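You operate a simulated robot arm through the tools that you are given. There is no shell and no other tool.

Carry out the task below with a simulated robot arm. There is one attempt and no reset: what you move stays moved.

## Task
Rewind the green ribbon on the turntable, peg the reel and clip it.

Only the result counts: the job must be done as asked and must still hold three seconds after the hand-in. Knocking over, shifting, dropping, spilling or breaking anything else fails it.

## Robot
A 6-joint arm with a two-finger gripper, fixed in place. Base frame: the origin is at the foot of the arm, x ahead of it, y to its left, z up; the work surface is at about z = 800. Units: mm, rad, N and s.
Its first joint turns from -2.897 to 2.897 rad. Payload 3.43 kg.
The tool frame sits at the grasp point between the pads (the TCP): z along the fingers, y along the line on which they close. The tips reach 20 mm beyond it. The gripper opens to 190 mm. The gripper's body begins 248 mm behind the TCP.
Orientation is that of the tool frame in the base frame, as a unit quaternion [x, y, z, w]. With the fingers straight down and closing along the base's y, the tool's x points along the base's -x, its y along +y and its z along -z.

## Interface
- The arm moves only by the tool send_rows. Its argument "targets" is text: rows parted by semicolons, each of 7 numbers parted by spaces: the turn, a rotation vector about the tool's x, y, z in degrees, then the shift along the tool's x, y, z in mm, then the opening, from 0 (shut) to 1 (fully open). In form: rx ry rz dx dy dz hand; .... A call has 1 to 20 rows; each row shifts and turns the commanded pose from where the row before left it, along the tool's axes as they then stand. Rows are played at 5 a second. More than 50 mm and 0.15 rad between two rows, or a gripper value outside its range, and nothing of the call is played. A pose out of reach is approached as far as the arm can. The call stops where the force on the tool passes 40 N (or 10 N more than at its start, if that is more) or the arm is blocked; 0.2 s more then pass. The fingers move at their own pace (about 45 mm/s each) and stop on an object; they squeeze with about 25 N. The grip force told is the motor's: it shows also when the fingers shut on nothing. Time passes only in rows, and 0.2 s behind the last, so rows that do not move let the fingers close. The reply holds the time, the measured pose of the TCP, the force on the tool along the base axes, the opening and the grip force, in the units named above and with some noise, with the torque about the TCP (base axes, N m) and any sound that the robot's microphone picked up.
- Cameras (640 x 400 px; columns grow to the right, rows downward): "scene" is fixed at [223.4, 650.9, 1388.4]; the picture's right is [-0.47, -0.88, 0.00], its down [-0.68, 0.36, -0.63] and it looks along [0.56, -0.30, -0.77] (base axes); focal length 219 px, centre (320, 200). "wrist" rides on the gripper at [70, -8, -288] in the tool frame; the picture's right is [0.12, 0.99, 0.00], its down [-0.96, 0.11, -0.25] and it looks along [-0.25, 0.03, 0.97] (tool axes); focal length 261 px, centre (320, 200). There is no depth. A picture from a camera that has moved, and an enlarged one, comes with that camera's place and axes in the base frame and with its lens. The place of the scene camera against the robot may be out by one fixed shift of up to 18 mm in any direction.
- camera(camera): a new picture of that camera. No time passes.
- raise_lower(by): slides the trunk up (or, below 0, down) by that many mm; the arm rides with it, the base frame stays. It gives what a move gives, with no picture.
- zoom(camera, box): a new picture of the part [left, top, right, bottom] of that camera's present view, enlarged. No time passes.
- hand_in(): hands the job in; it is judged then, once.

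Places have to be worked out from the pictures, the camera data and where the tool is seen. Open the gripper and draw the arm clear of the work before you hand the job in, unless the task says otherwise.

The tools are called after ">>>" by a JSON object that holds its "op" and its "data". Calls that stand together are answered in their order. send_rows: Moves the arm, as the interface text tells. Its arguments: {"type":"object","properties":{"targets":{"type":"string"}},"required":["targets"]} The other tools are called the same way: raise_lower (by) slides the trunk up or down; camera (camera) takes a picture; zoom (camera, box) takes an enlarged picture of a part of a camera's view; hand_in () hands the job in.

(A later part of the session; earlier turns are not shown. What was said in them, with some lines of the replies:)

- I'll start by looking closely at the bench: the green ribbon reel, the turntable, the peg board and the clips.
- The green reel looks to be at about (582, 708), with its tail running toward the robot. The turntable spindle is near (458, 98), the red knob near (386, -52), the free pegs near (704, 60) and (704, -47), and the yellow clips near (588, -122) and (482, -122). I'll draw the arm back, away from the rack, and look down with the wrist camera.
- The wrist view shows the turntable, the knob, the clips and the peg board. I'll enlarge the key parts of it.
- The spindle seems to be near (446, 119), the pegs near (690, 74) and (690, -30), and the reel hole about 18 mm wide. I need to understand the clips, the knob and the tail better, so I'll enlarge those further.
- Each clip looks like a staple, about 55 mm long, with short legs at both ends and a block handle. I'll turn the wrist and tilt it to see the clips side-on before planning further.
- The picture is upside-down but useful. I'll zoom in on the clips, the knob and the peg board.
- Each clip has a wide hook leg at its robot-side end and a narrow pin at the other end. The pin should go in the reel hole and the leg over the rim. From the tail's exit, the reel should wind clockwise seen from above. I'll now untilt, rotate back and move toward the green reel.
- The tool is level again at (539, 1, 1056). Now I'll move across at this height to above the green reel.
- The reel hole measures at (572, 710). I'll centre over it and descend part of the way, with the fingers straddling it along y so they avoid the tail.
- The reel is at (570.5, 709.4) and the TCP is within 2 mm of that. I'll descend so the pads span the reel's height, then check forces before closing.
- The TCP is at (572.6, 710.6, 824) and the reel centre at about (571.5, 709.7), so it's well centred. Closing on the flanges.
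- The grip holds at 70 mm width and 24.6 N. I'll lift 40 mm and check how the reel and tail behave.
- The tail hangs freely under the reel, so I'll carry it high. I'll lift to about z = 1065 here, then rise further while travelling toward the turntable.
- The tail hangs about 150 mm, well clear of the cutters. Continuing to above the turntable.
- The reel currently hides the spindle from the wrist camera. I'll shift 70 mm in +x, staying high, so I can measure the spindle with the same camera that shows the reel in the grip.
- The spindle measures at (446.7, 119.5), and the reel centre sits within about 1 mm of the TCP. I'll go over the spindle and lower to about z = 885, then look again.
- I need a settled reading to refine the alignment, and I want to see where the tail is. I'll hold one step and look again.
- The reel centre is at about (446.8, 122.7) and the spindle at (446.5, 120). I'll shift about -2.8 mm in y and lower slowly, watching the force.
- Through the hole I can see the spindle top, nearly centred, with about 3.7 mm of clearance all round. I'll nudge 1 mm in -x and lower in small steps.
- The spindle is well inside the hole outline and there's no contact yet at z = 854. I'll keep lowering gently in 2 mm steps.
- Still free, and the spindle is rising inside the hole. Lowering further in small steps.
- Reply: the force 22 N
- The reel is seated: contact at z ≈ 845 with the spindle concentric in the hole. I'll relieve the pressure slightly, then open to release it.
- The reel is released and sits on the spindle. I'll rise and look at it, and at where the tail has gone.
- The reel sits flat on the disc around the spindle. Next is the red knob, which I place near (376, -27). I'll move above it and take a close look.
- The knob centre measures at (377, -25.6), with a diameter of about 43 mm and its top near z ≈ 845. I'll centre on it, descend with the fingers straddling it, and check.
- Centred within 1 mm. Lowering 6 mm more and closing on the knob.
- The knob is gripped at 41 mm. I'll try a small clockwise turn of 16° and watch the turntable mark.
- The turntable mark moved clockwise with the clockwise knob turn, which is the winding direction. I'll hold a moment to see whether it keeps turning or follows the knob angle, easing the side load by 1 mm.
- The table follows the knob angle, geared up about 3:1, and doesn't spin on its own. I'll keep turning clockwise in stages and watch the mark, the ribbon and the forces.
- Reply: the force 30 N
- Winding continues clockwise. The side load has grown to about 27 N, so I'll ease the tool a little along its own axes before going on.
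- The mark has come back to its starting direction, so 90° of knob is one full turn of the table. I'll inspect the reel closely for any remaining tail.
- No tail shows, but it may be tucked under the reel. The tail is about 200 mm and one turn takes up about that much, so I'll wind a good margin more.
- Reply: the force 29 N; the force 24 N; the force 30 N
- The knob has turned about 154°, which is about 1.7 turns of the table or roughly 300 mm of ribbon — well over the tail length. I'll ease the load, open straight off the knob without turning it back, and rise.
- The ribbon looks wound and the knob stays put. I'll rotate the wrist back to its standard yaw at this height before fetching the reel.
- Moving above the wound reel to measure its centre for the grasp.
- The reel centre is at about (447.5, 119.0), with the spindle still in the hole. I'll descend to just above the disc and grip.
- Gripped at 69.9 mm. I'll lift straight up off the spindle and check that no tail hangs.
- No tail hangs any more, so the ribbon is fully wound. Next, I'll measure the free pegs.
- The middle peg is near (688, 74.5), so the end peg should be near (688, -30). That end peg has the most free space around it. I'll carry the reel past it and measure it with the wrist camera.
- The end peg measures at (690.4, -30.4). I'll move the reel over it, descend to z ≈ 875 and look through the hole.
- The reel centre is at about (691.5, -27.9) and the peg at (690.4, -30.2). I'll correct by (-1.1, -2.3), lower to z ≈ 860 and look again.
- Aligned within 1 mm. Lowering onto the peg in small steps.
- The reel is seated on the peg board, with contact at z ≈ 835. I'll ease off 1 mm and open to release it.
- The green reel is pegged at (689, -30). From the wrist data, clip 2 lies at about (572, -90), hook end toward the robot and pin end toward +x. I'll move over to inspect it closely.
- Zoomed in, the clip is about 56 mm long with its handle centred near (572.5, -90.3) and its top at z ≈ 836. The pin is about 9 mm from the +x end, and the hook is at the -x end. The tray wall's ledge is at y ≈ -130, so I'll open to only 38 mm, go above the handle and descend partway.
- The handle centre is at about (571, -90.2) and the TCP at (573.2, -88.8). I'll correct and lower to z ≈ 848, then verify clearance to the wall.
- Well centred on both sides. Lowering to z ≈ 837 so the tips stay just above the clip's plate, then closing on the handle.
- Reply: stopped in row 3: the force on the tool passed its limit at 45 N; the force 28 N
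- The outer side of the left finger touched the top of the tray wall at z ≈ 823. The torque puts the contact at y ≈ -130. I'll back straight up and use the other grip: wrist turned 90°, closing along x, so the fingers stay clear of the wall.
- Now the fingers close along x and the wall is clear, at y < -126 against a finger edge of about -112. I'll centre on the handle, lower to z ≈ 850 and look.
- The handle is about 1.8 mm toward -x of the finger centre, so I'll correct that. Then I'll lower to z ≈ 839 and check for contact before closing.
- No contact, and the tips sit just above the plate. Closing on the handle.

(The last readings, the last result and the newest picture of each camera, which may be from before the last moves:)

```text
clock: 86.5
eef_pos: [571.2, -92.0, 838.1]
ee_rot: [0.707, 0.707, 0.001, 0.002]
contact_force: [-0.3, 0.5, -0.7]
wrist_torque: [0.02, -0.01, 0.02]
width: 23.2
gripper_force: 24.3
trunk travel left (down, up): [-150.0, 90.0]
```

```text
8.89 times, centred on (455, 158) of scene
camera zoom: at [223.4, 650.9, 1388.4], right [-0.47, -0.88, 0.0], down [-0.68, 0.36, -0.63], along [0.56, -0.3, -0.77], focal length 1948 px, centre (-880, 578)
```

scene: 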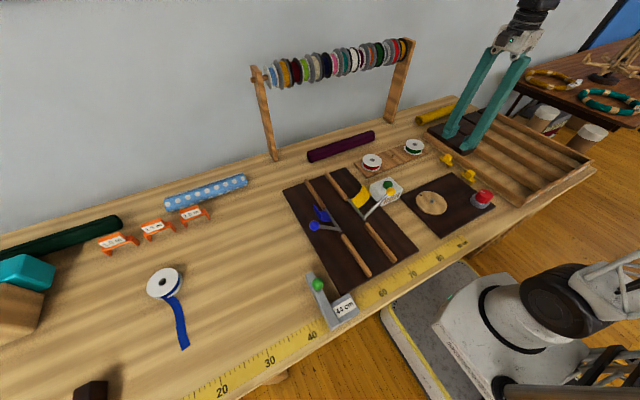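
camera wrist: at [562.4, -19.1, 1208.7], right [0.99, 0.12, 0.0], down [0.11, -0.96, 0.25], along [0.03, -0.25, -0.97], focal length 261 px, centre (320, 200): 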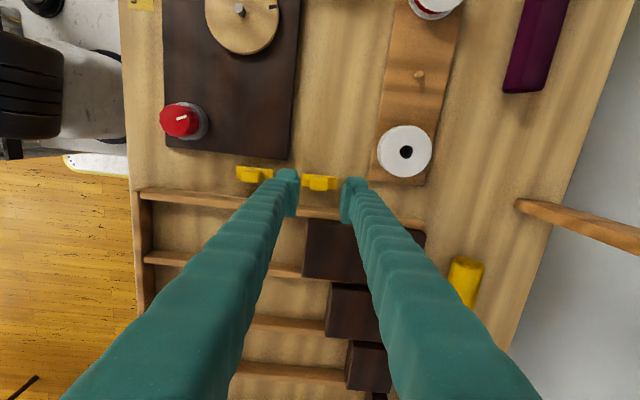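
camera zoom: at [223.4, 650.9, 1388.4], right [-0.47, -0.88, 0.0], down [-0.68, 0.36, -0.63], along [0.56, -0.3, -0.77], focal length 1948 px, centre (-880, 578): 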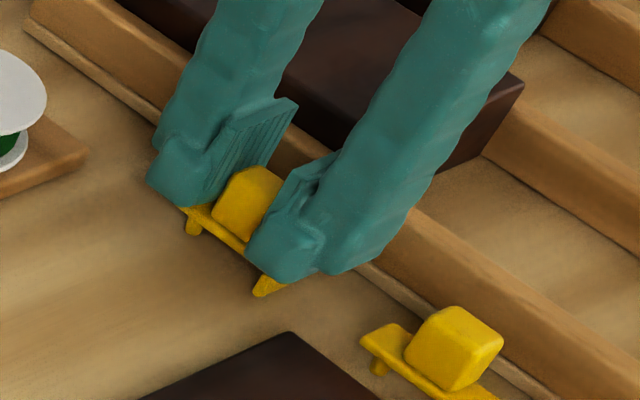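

Gripped at 23.2 mm with 24 N. Lifting and inspecting the clip in the grip.

>>> {"op": "send_rows", "data": {"targets": "0 0 0 0 0 -10 0.08;0 0 0 0 0 -20 0.08;0 0 0 0 0 -30 0.08;0 0 0 0 0 -30 0.08;0 0 0 0 0 0 0.08"}}

>>> {"op": "camera", "data": {"camera": "wrist"}}

>>> {"op": "zoom", "data": {"camera": "wrist", "box": [260, 140, 380, 230]}}

>>> {"op": "zoom", "data": {"camera": "scene", "box": [430, 110, 490, 165]}}

```text
clock: 87.7
eef_pos: [570.8, -91.0, 928.1]
ee_rot: [0.707, 0.707, 0.002, 0.001]
contact_force: [0.6, 0.3, -0.9]
wrist_torque: [0.01, 0.02, 0.0]
width: 23.3
gripper_force: 25.1
trunk travel left (down, up): [-150.0, 90.0]
```

```text
taken
camera wrist: at [561.7, -21.1, 1216.1], right [0.99, 0.12, 0.0], down [0.11, -0.96, 0.25], along [0.03, -0.25, -0.97], focal length 261 px, centre (320, 200)
```

wrist: 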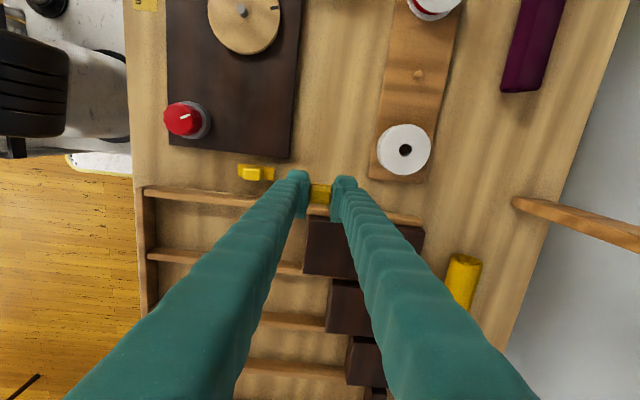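

```text
4.44 times, centred on (320, 185) of wrist
camera zoom: at [561.7, -21.1, 1216.1], right [0.99, 0.12, 0.0], down [0.11, -0.96, 0.25], along [0.03, -0.25, -0.97], focal length 1158 px, centre (320, 267)
```

zoom: 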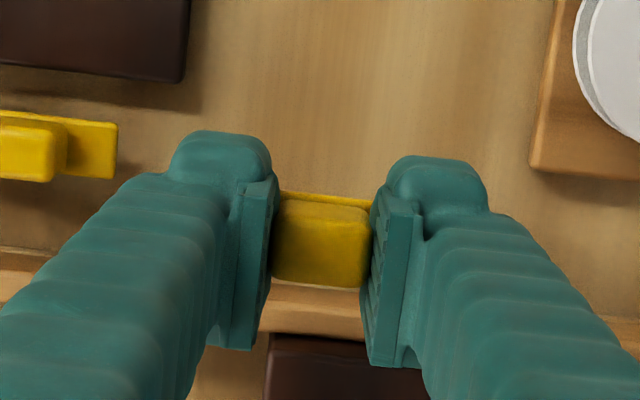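

```text
7.27 times, centred on (460, 138) of scene
camera zoom: at [223.4, 650.9, 1388.4], right [-0.47, -0.88, 0.0], down [-0.68, 0.36, -0.63], along [0.56, -0.3, -0.77], focal length 1594 px, centre (-698, 654)
```

zoom: 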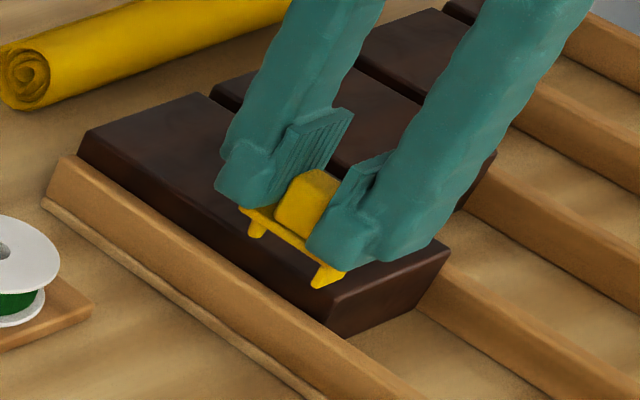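

The clip is held level. I'll zoom in on the pin and hook to measure their spacing in the grip.

>>> {"op": "zoom", "data": {"camera": "scene", "box": [458, 130, 482, 152]}}

>>> {"op": "zoom", "data": {"camera": "wrist", "box": [290, 165, 350, 210]}}

>>> {"op": "zoom", "data": {"camera": "wrist", "box": [360, 110, 440, 190]}}

```text
16.00 times, centred on (470, 141) of scene
camera zoom: at [223.4, 650.9, 1388.4], right [-0.47, -0.88, 0.0], down [-0.68, 0.36, -0.63], along [0.56, -0.3, -0.77], focal length 3506 px, centre (-2080, 1144)
```

zoom: 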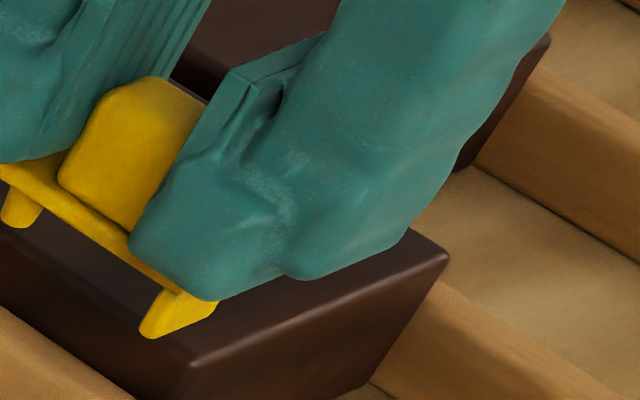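

```text
8.89 times, centred on (320, 188) of wrist
camera zoom: at [561.7, -21.1, 1216.1], right [0.99, 0.12, 0.0], down [0.11, -0.96, 0.25], along [0.03, -0.25, -0.97], focal length 2317 px, centre (320, 311)
```

zoom: 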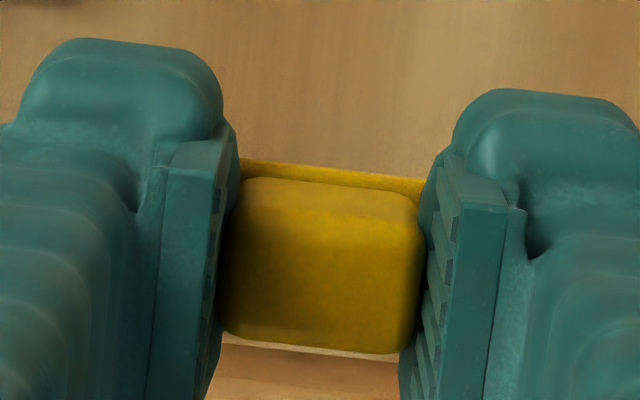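

```text
5.00 times, centred on (400, 150) of wrist
camera zoom: at [561.7, -21.1, 1216.1], right [0.99, 0.12, 0.0], down [0.11, -0.96, 0.25], along [0.03, -0.25, -0.97], focal length 1303 px, centre (-80, 450)
```

zoom: 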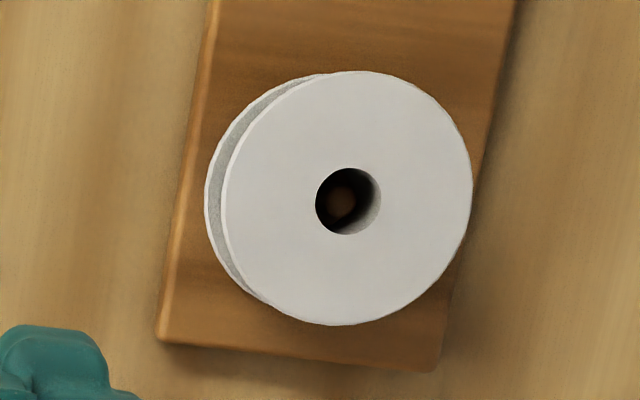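

The pin sits roughly 42 mm from the hook's inner face, and its offset from the grip centre is about +17.5 mm in x. I'll carry the clip over the reel, staying high enough that the pin and hook clear it, and then check the alignment.

>>> {"op": "send_rows", "data": {"targets": "0 0 0 20.3 33.8 0 0.08;0 0 0 20.3 33.8 0 0.08;0 0 0 20.3 33.8 0 0.08;0 0 0 0 0 15 0.08;0 0 0 0 0 10 0.08;0 0 0 0 0 0 0.08;0 0 0 0 0 0 0.08"}}

>>> {"op": "camera", "data": {"camera": "wrist"}}

>>> {"op": "zoom", "data": {"camera": "wrist", "box": [260, 130, 380, 220]}}

>>> {"op": "zoom", "data": {"camera": "scene", "box": [390, 110, 440, 165]}}

```text
clock: 89.3
eef_pos: [672.4, -30.6, 903.9]
ee_rot: [0.706, 0.708, 0.001, 0.001]
contact_force: [0.5, -0.5, -0.5]
wrist_torque: [0.01, -0.01, -0.03]
width: 22.9
gripper_force: 25.0
trunk travel left (down, up): [-150.0, 90.0]
```

```text
taken
camera wrist: at [663.1, 38.8, 1191.6], right [0.99, 0.12, 0.0], down [0.11, -0.96, 0.25], along [0.03, -0.25, -0.97], focal length 261 px, centre (320, 200)
```

wrist: 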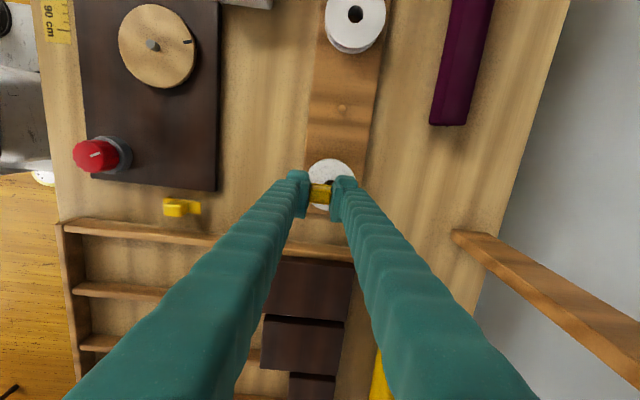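

```text
4.44 times, centred on (320, 175) of wrist
camera zoom: at [663.1, 38.8, 1191.6], right [0.99, 0.12, 0.0], down [0.11, -0.96, 0.25], along [0.03, -0.25, -0.97], focal length 1158 px, centre (320, 311)
```

zoom: 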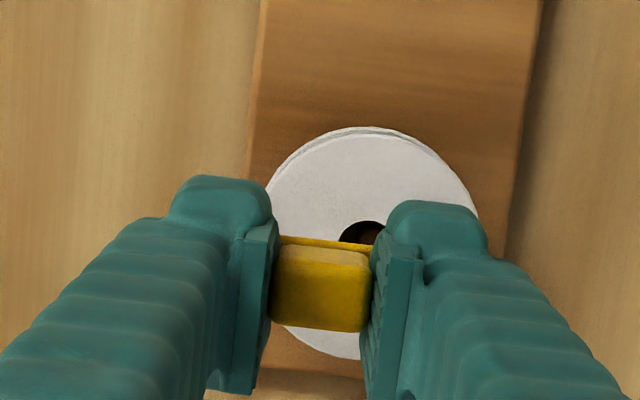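

```text
7.27 times, centred on (415, 138) of scene
camera zoom: at [223.4, 650.9, 1388.4], right [-0.47, -0.88, 0.0], down [-0.68, 0.36, -0.63], along [0.56, -0.3, -0.77], focal length 1594 px, centre (-371, 654)
```

zoom: 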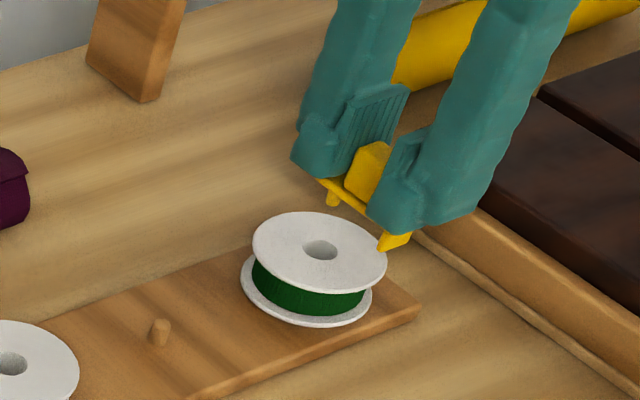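

The clip is over the reel, with the pin near the hole and the hook outside the rim. I'll lower to about 8 mm above the flange and compare pin and hole positions.

>>> {"op": "send_rows", "data": {"targets": "0 0 0 0 0 10 0.08;0 0 0 0 0 8 0.08;0 0 0 0 0 3 0.08;0 0 0 0 0 0 0.08;0 0 0 0 0 0 0.08"}}

>>> {"op": "zoom", "data": {"camera": "wrist", "box": [260, 140, 380, 230]}}

>>> {"op": "zoom", "data": {"camera": "scene", "box": [400, 125, 430, 155]}}

```text
clock: 90.5
eef_pos: [671.8, -30.5, 882.1]
ee_rot: [0.708, 0.707, 0.001, 0.001]
contact_force: [-0.8, 0.5, -1.0]
wrist_torque: [-0.01, 0.0, 0.0]
width: 23.2
gripper_force: 25.0
trunk travel left (down, up): [-150.0, 90.0]
```

```text
4.44 times, centred on (320, 185) of wrist
camera zoom: at [662.8, 39.9, 1170.1], right [0.99, 0.12, 0.0], down [0.11, -0.96, 0.25], along [0.03, -0.25, -0.97], focal length 1158 px, centre (320, 267)
```

zoom: 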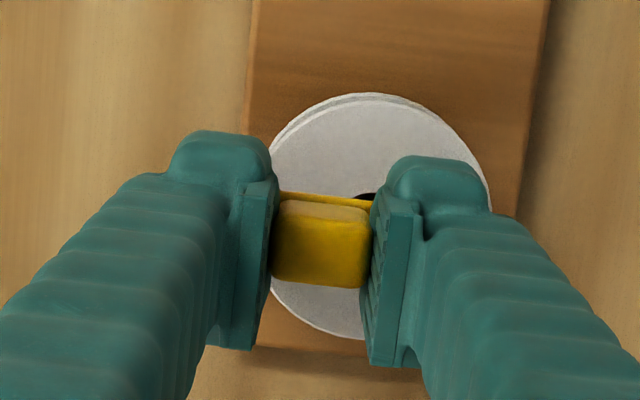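

```text
13.33 times, centred on (415, 140) of scene
camera zoom: at [223.4, 650.9, 1388.4], right [-0.47, -0.88, 0.0], down [-0.68, 0.36, -0.63], along [0.56, -0.3, -0.77], focal length 2922 px, centre (-947, 1000)
```

zoom: 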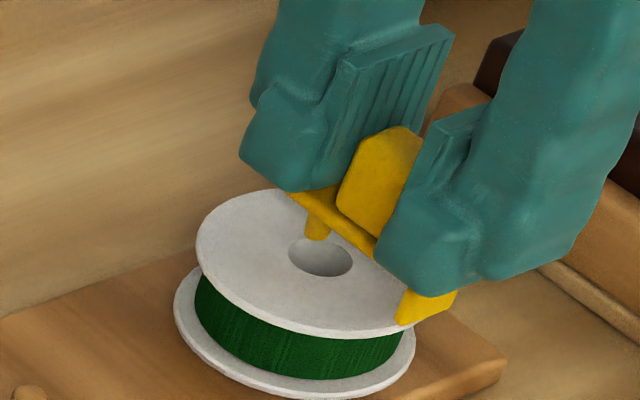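

The pin is above the hole. I'll zoom in tighter to measure the pin tip against the hole.

>>> {"op": "zoom", "data": {"camera": "scene", "box": [408, 138, 422, 148]}}

>>> {"op": "zoom", "data": {"camera": "wrist", "box": [300, 160, 345, 195]}}

```text
16.00 times, centred on (415, 143) of scene
camera zoom: at [223.4, 650.9, 1388.4], right [-0.47, -0.88, 0.0], down [-0.68, 0.36, -0.63], along [0.56, -0.3, -0.77], focal length 3506 px, centre (-1200, 1112)
```

zoom: 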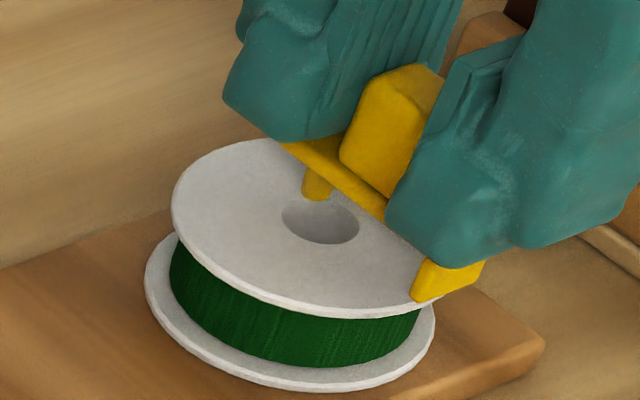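

```text
11.43 times, centred on (322, 178) of wrist
camera zoom: at [662.8, 39.9, 1170.1], right [0.99, 0.12, 0.0], down [0.11, -0.96, 0.25], along [0.03, -0.25, -0.97], focal length 2979 px, centre (291, 457)
```

zoom: 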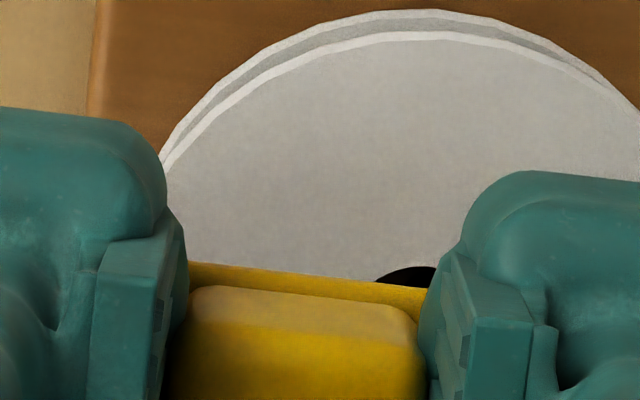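

Measured from the picture, the pin-to-hook gap is about 45 mm, so the pin is about +20 mm from the grip centre. The pin needs to shift about (-2.7, -0.8) to sit in the hole centre. I'll apply that and lower 5 mm.

>>> {"op": "send_rows", "data": {"targets": "0 0 0 -0.8 -2.7 0 0.08;0 0 0 0 0 3 0.08;0 0 0 0 0 2 0.08;0 0 0 0 0 0 0.08;0 0 0 0 0 0 0.08"}}

>>> {"op": "zoom", "data": {"camera": "scene", "box": [408, 138, 422, 148]}}

>>> {"op": "zoom", "data": {"camera": "wrist", "box": [260, 140, 380, 230]}}

```text
clock: 91.7
eef_pos: [669.6, -31.1, 877.3]
ee_rot: [0.707, 0.707, 0.001, 0.002]
contact_force: [-0.1, -0.2, 0.3]
wrist_torque: [-0.01, -0.01, 0.0]
width: 23.3
gripper_force: 25.2
trunk travel left (down, up): [-150.0, 90.0]
```

```text
16.00 times, centred on (415, 143) of scene
camera zoom: at [223.4, 650.9, 1388.4], right [-0.47, -0.88, 0.0], down [-0.68, 0.36, -0.63], along [0.56, -0.3, -0.77], focal length 3506 px, centre (-1200, 1112)
```

zoom: 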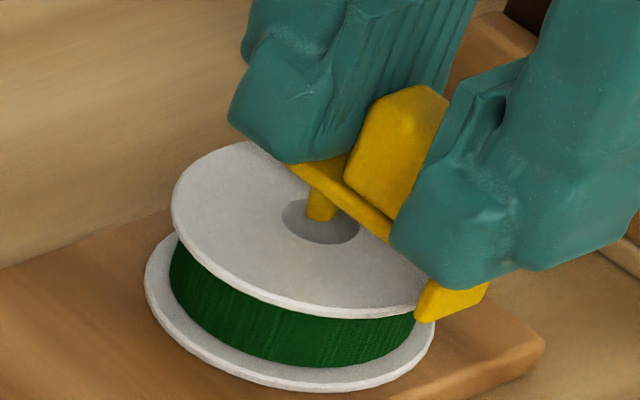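

```text
4.44 times, centred on (320, 185) of wrist
camera zoom: at [660.2, 38.7, 1165.3], right [0.99, 0.12, 0.0], down [0.11, -0.96, 0.25], along [0.03, -0.25, -0.97], focal length 1158 px, centre (320, 267)
```

zoom: 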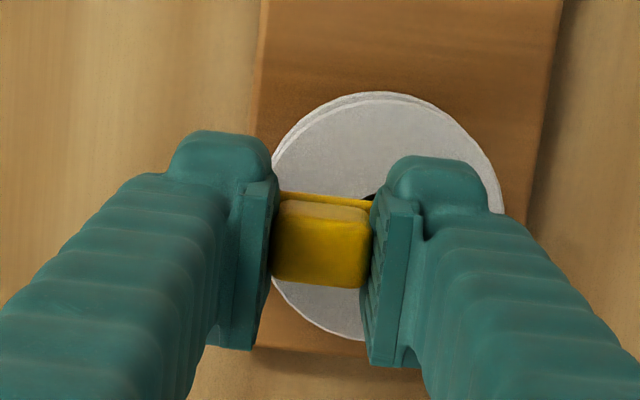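

The pin tip is now projected right onto the hole centre. I'll lower in small steps, watching the force.

>>> {"op": "send_rows", "data": {"targets": "0 0 0 0 0 2 0.08;0 0 0 0 0 2 0.08;0 0 0 0 0 0 0.08"}}

>>> {"op": "zoom", "data": {"camera": "scene", "box": [408, 138, 422, 148]}}

```text
clock: 92.5
eef_pos: [669.8, -32.0, 873.4]
ee_rot: [0.707, 0.707, 0.002, 0.001]
contact_force: [-1.0, -0.1, 0.1]
wrist_torque: [0.02, -0.01, 0.01]
width: 23.4
gripper_force: 24.9
trunk travel left (down, up): [-150.0, 90.0]
```

```text
16.00 times, centred on (415, 143) of scene
camera zoom: at [223.4, 650.9, 1388.4], right [-0.47, -0.88, 0.0], down [-0.68, 0.36, -0.63], along [0.56, -0.3, -0.77], focal length 3506 px, centre (-1200, 1112)
```

zoom: 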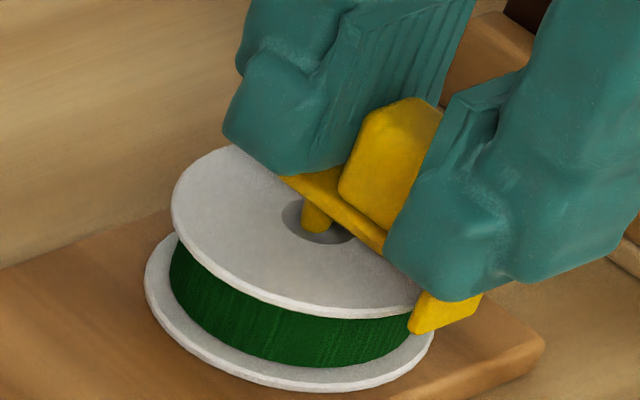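

>>> {"op": "send_rows", "data": {"targets": "0 0 0 0 0 2 0.08;0 0 0 0 0 1.5 0.08;0 0 0 0 0 0 0.08"}}

>>> {"op": "zoom", "data": {"camera": "scene", "box": [408, 138, 422, 148]}}

```text
clock: 93.3
eef_pos: [668.9, -31.6, 870.3]
ee_rot: [0.707, 0.707, 0.001, 0.001]
contact_force: [1.2, 0.6, -0.3]
wrist_torque: [-0.01, 0.01, 0.0]
width: 23.2
gripper_force: 24.9
trunk travel left (down, up): [-150.0, 90.0]
```

```text
16.00 times, centred on (415, 143) of scene
camera zoom: at [223.4, 650.9, 1388.4], right [-0.47, -0.88, 0.0], down [-0.68, 0.36, -0.63], along [0.56, -0.3, -0.77], focal length 3506 px, centre (-1200, 1112)
```

zoom: 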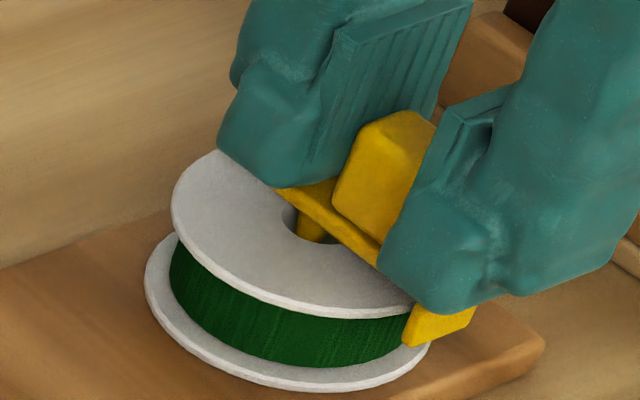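

The pin is inside the hole and the hook is outside the rim, with no contact force. Continuing down until the plate rests on the flange.

>>> {"op": "send_rows", "data": {"targets": "0 0 0 0 0 1.5 0.08;0 0 0 0 0 1.5 0.08;0 0 0 0 0 0 0.08"}}

>>> {"op": "zoom", "data": {"camera": "scene", "box": [408, 138, 422, 148]}}

```text
clock: 94.1
eef_pos: [669.3, -31.2, 868.2]
ee_rot: [0.707, 0.707, 0.001, 0.001]
contact_force: [-0.1, 0.0, 0.7]
wrist_torque: [-0.04, -0.02, -0.05]
width: 23.5
gripper_force: 25.3
trunk travel left (down, up): [-150.0, 90.0]
```

```text
16.00 times, centred on (415, 143) of scene
camera zoom: at [223.4, 650.9, 1388.4], right [-0.47, -0.88, 0.0], down [-0.68, 0.36, -0.63], along [0.56, -0.3, -0.77], focal length 3506 px, centre (-1200, 1112)
```

zoom: 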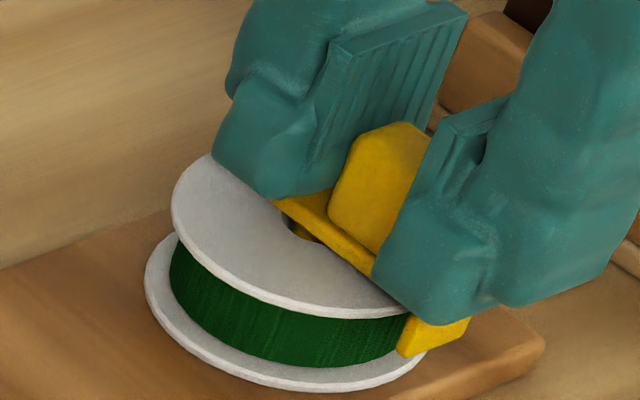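

>>> {"op": "send_rows", "data": {"targets": "0 0 0 0 0 1 0.08;0 0 0 0 0 1 0.08;0 0 0 0 0 0 0.08"}}

>>> {"op": "zoom", "data": {"camera": "scene", "box": [408, 138, 422, 148]}}

```text
clock: 94.9
eef_pos: [669.1, -30.5, 866.3]
ee_rot: [0.707, 0.707, 0.002, 0.002]
contact_force: [-0.8, -0.1, -1.0]
wrist_torque: [0.01, 0.01, 0.02]
width: 23.3
gripper_force: 25.5
trunk travel left (down, up): [-150.0, 90.0]
```

```text
16.00 times, centred on (415, 143) of scene
camera zoom: at [223.4, 650.9, 1388.4], right [-0.47, -0.88, 0.0], down [-0.68, 0.36, -0.63], along [0.56, -0.3, -0.77], focal length 3506 px, centre (-1200, 1112)
```

zoom: 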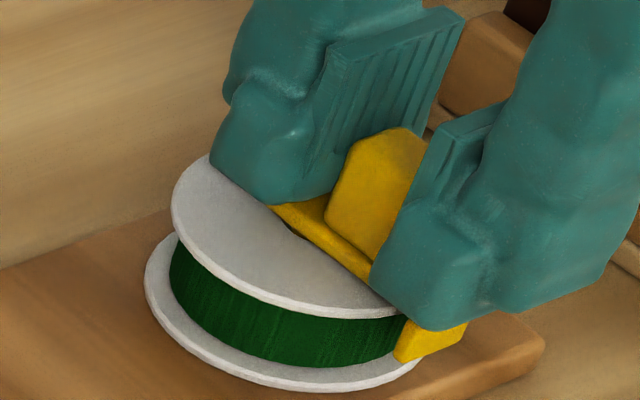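

>>> {"op": "send_rows", "data": {"targets": "0 0 0 0 0 1 0.08;0 0 0 0 0 0 0.08"}}

>>> {"op": "zoom", "data": {"camera": "scene", "box": [408, 138, 422, 148]}}

```text
clock: 95.5
eef_pos: [669.4, -31.2, 864.4]
ee_rot: [0.707, 0.707, 0.001, 0.001]
contact_force: [-0.3, 0.3, 2.2]
wrist_torque: [-0.01, 0.04, -0.02]
width: 23.0
gripper_force: 25.1
trunk travel left (down, up): [-150.0, 90.0]
```

```text
16.00 times, centred on (415, 143) of scene
camera zoom: at [223.4, 650.9, 1388.4], right [-0.47, -0.88, 0.0], down [-0.68, 0.36, -0.63], along [0.56, -0.3, -0.77], focal length 3506 px, centre (-1200, 1112)
```

zoom: 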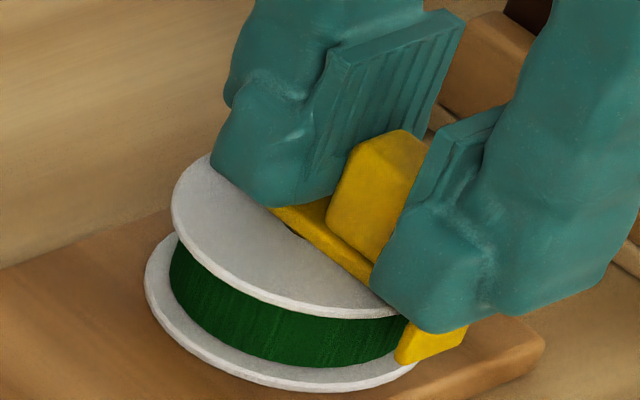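

Contact is just beginning at 2 N. I'll press 1 mm more to seat it.

>>> {"op": "send_rows", "data": {"targets": "0 0 0 0 0 0.8 0.08;0 0 0 0 0 0 0.08"}}

>>> {"op": "zoom", "data": {"camera": "wrist", "box": [260, 140, 380, 230]}}

```text
clock: 96.1
eef_pos: [670.1, -31.8, 864.2]
ee_rot: [0.707, 0.708, 0.001, 0.001]
contact_force: [-1.4, 2.2, 12.6]
wrist_torque: [0.06, -0.04, 0.0]
width: 23.2
gripper_force: 25.6
trunk travel left (down, up): [-150.0, 90.0]
```

```text
4.44 times, centred on (320, 185) of wrist
camera zoom: at [660.0, 38.9, 1152.2], right [0.99, 0.12, 0.0], down [0.11, -0.96, 0.25], along [0.03, -0.25, -0.97], focal length 1158 px, centre (320, 267)
```

zoom: 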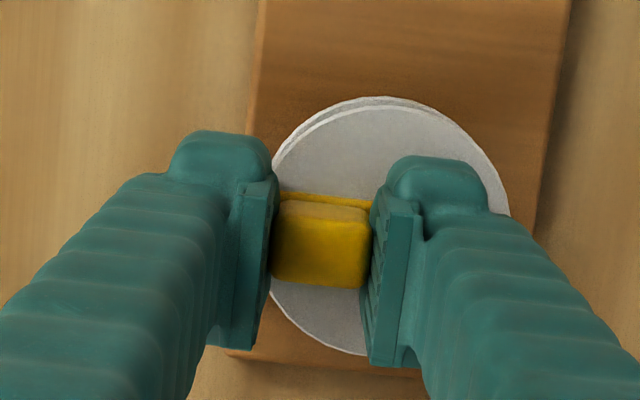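

The clip is seated flat on the flange, with 12.6 N and no tilting torque. I'll ease off, open gently and withdraw upward.

>>> {"op": "send_rows", "data": {"targets": "0 0 0 0 0 -0.6 0.08;0 0 0 0 0 0 0.14;0 0 0 0 0 0 0.18;0 0 0 0 0 0 0.22;0 0 0 0 0 0 0.25;0 0 0 0 0 0 0.25"}}

>>> {"op": "zoom", "data": {"camera": "scene", "box": [400, 130, 430, 155]}}

>>> {"op": "zoom", "data": {"camera": "wrist", "box": [260, 140, 380, 230]}}

```text
clock: 97.5
eef_pos: [669.0, -32.0, 864.0]
ee_rot: [0.707, 0.707, 0.001, 0.001]
contact_force: [0.2, -0.9, 0.9]
wrist_torque: [0.02, -0.04, 0.05]
width: 47.2
gripper_force: 0.1
trunk travel left (down, up): [-150.0, 90.0]
```

```text
16.00 times, centred on (415, 142) of scene
camera zoom: at [223.4, 650.9, 1388.4], right [-0.47, -0.88, 0.0], down [-0.68, 0.36, -0.63], along [0.56, -0.3, -0.77], focal length 3506 px, centre (-1200, 1120)
```

zoom: 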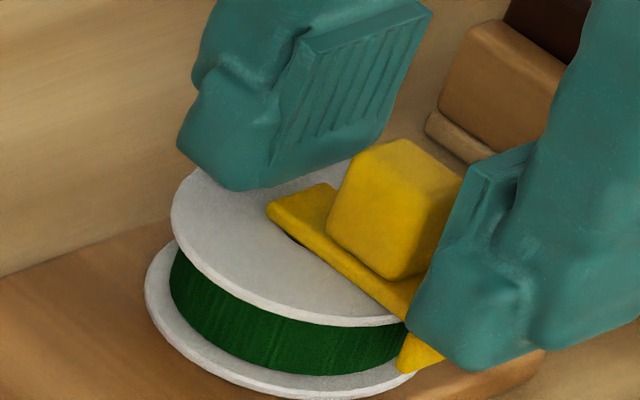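

```text
4.44 times, centred on (320, 185) of wrist
camera zoom: at [660.2, 39.0, 1151.8], right [0.99, 0.12, 0.0], down [0.11, -0.96, 0.25], along [0.03, -0.25, -0.97], focal length 1158 px, centre (320, 267)
```

zoom: 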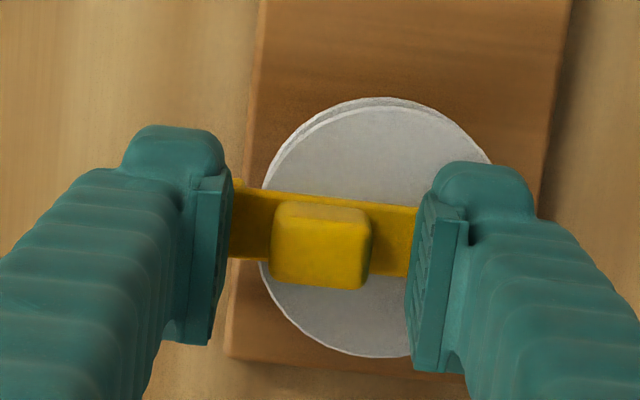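

The clip stays in place. Rising straight up and checking the result.

>>> {"op": "send_rows", "data": {"targets": "0 0 0 0 0 -10 0.25;0 0 0 0 0 -20 0.25;0 0 0 0 0 -40 0.25;0 0 0 0 0 -40 0.25;0 0 0 0 0 0 0.25"}}

>>> {"op": "zoom", "data": {"camera": "scene", "box": [395, 130, 435, 160]}}

>>> {"op": "zoom", "data": {"camera": "wrist", "box": [260, 130, 380, 220]}}

>>> {"op": "camera", "data": {"camera": "scene"}}

```text
clock: 98.7
eef_pos: [669.1, -30.1, 973.5]
ee_rot: [0.707, 0.707, 0.001, 0.001]
contact_force: [0.1, -0.6, 0.2]
wrist_torque: [0.01, -0.04, 0.01]
width: 47.5
gripper_force: 0.0
trunk travel left (down, up): [-150.0, 90.0]
```

```text
13.33 times, centred on (415, 145) of scene
camera zoom: at [223.4, 650.9, 1388.4], right [-0.47, -0.88, 0.0], down [-0.68, 0.36, -0.63], along [0.56, -0.3, -0.77], focal length 2922 px, centre (-947, 933)
```

zoom: 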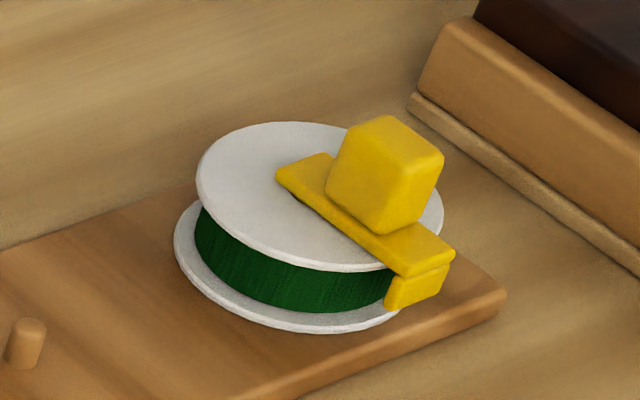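

```text
4.44 times, centred on (320, 175) of wrist
camera zoom: at [660.2, 39.2, 1261.2], right [0.99, 0.12, 0.0], down [0.11, -0.96, 0.25], along [0.03, -0.25, -0.97], focal length 1158 px, centre (320, 311)
```

zoom: 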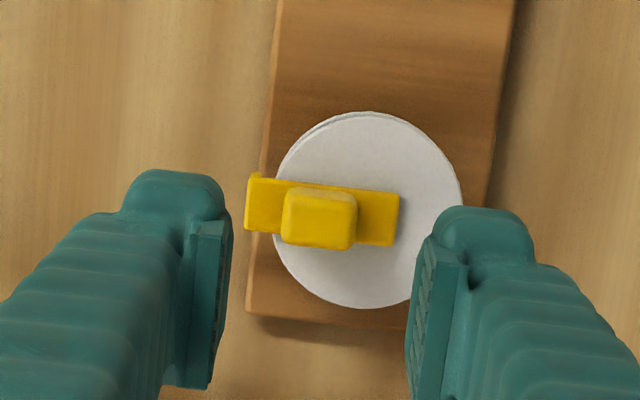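

```text
taken
```

scene: 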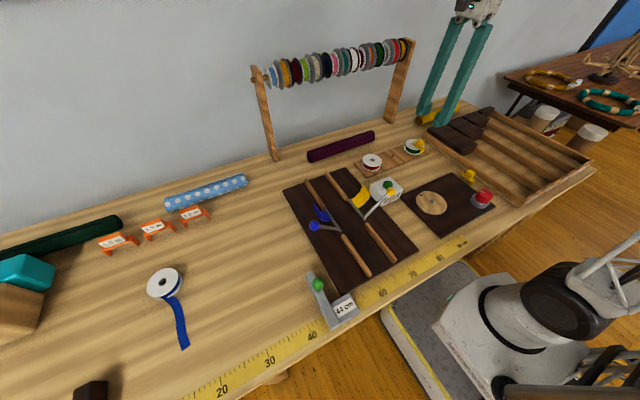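

The clip's pin is in the hole, its plate lies flat on the flange and its hook is over the rim. I'll raise the arm, draw it clear and open the gripper.

>>> {"op": "send_rows", "data": {"targets": "0 0 0 0 0 -40 0.25;0 0 0 0 0 -40 0.25;0 0 0 0 0 -40 0.25;0 0 0 0 -40 0 0.6;0 0 0 0 -40 0 1;0 0 0 0 -40 0 1;0 0 0 0 -40 0 1;0 0 0 0 0 0 1;0 0 0 0 0 0 1;0 0 0 0 0 0 1;0 0 0 0 0 0 1"}}

>>> {"op": "camera", "data": {"camera": "scene"}}

>>> {"op": "zoom", "data": {"camera": "scene", "box": [340, 110, 540, 240]}}

>>> {"op": "camera", "data": {"camera": "wrist"}}

```text
clock: 101.1
eef_pos: [508.3, -30.8, 1091.9]
ee_rot: [0.707, 0.707, 0.001, 0.001]
contact_force: [-0.3, 0.6, -0.2]
wrist_torque: [-0.01, 0.0, -0.03]
width: 190.1
gripper_force: 0.1
trunk travel left (down, up): [-150.0, 90.0]
```

```text
taken
```

scene: 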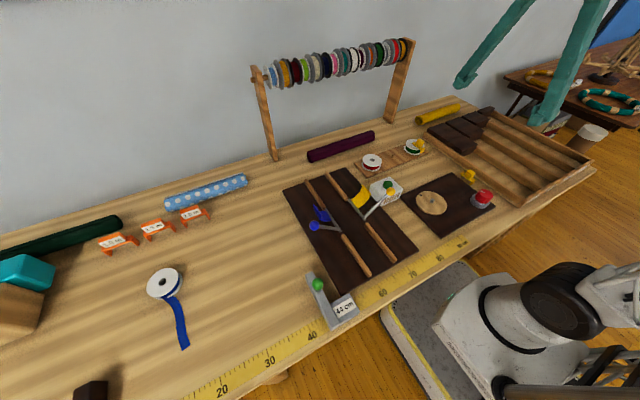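

```text
3.08 times, centred on (440, 175) of scene
camera zoom: at [223.4, 650.9, 1388.4], right [-0.47, -0.88, 0.0], down [-0.68, 0.36, -0.63], along [0.56, -0.3, -0.77], focal length 674 px, centre (-49, 277)
```

zoom: 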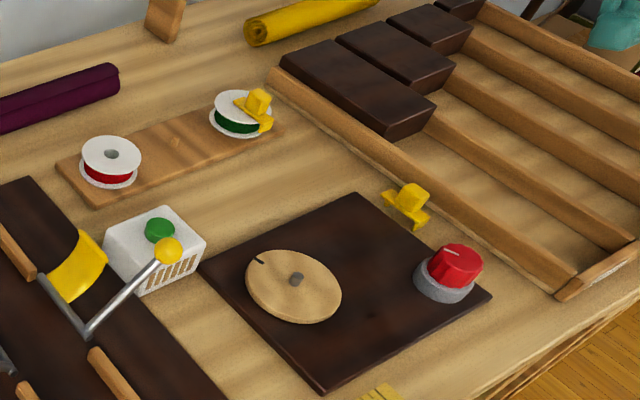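

```text
taken
camera wrist: at [498.1, 39.9, 1379.5], right [0.99, 0.12, 0.0], down [0.11, -0.96, 0.25], along [0.03, -0.25, -0.97], focal length 261 px, centre (320, 200)
```

wrist: 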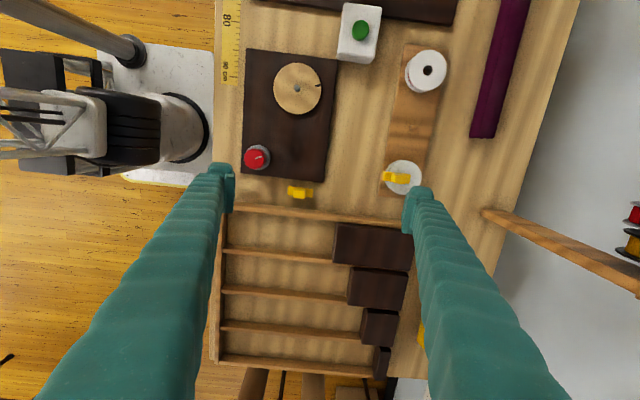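

The green reel is rewound with no tail, pegged and clipped. Nothing else looks disturbed, the gripper is open and the arm is clear. Handing in.

>>> {"op": "hand_in", "data": {}}

```text
The job is handed in.
```

I rewound the green ribbon, put the reel on a peg and clipped it. The job is handed in, but I haven't seen a verdict.

- **Rewinding:** I set the reel on the turntable and turned the red knob about 154° clockwise, which gave about 1.7 turns of the table. When I lifted the reel off, no tail hung from it. I left the knob where it ended up, because turning it back would have unwound the ribbon.
- **Pegging:** The reel sits flat on the peg at the far end of the board from the red reel.
- **Clipping:** I used the yellow clip nearer the pegs. Its pin is in the reel's hole, its plate lies flat on the top of the reel, and its hook hangs over the rim. The hook stands about 10 mm out from the rim rather than touching it.
- **Contact with the tray:** While I was reaching for the clip, one finger pressed on the top of the tray wall at about 45 N before the move stopped. The tray looked unmoved in the pictures afterward, and so did everything else.

Before handing in, I drew the arm clear and opened the gripper.
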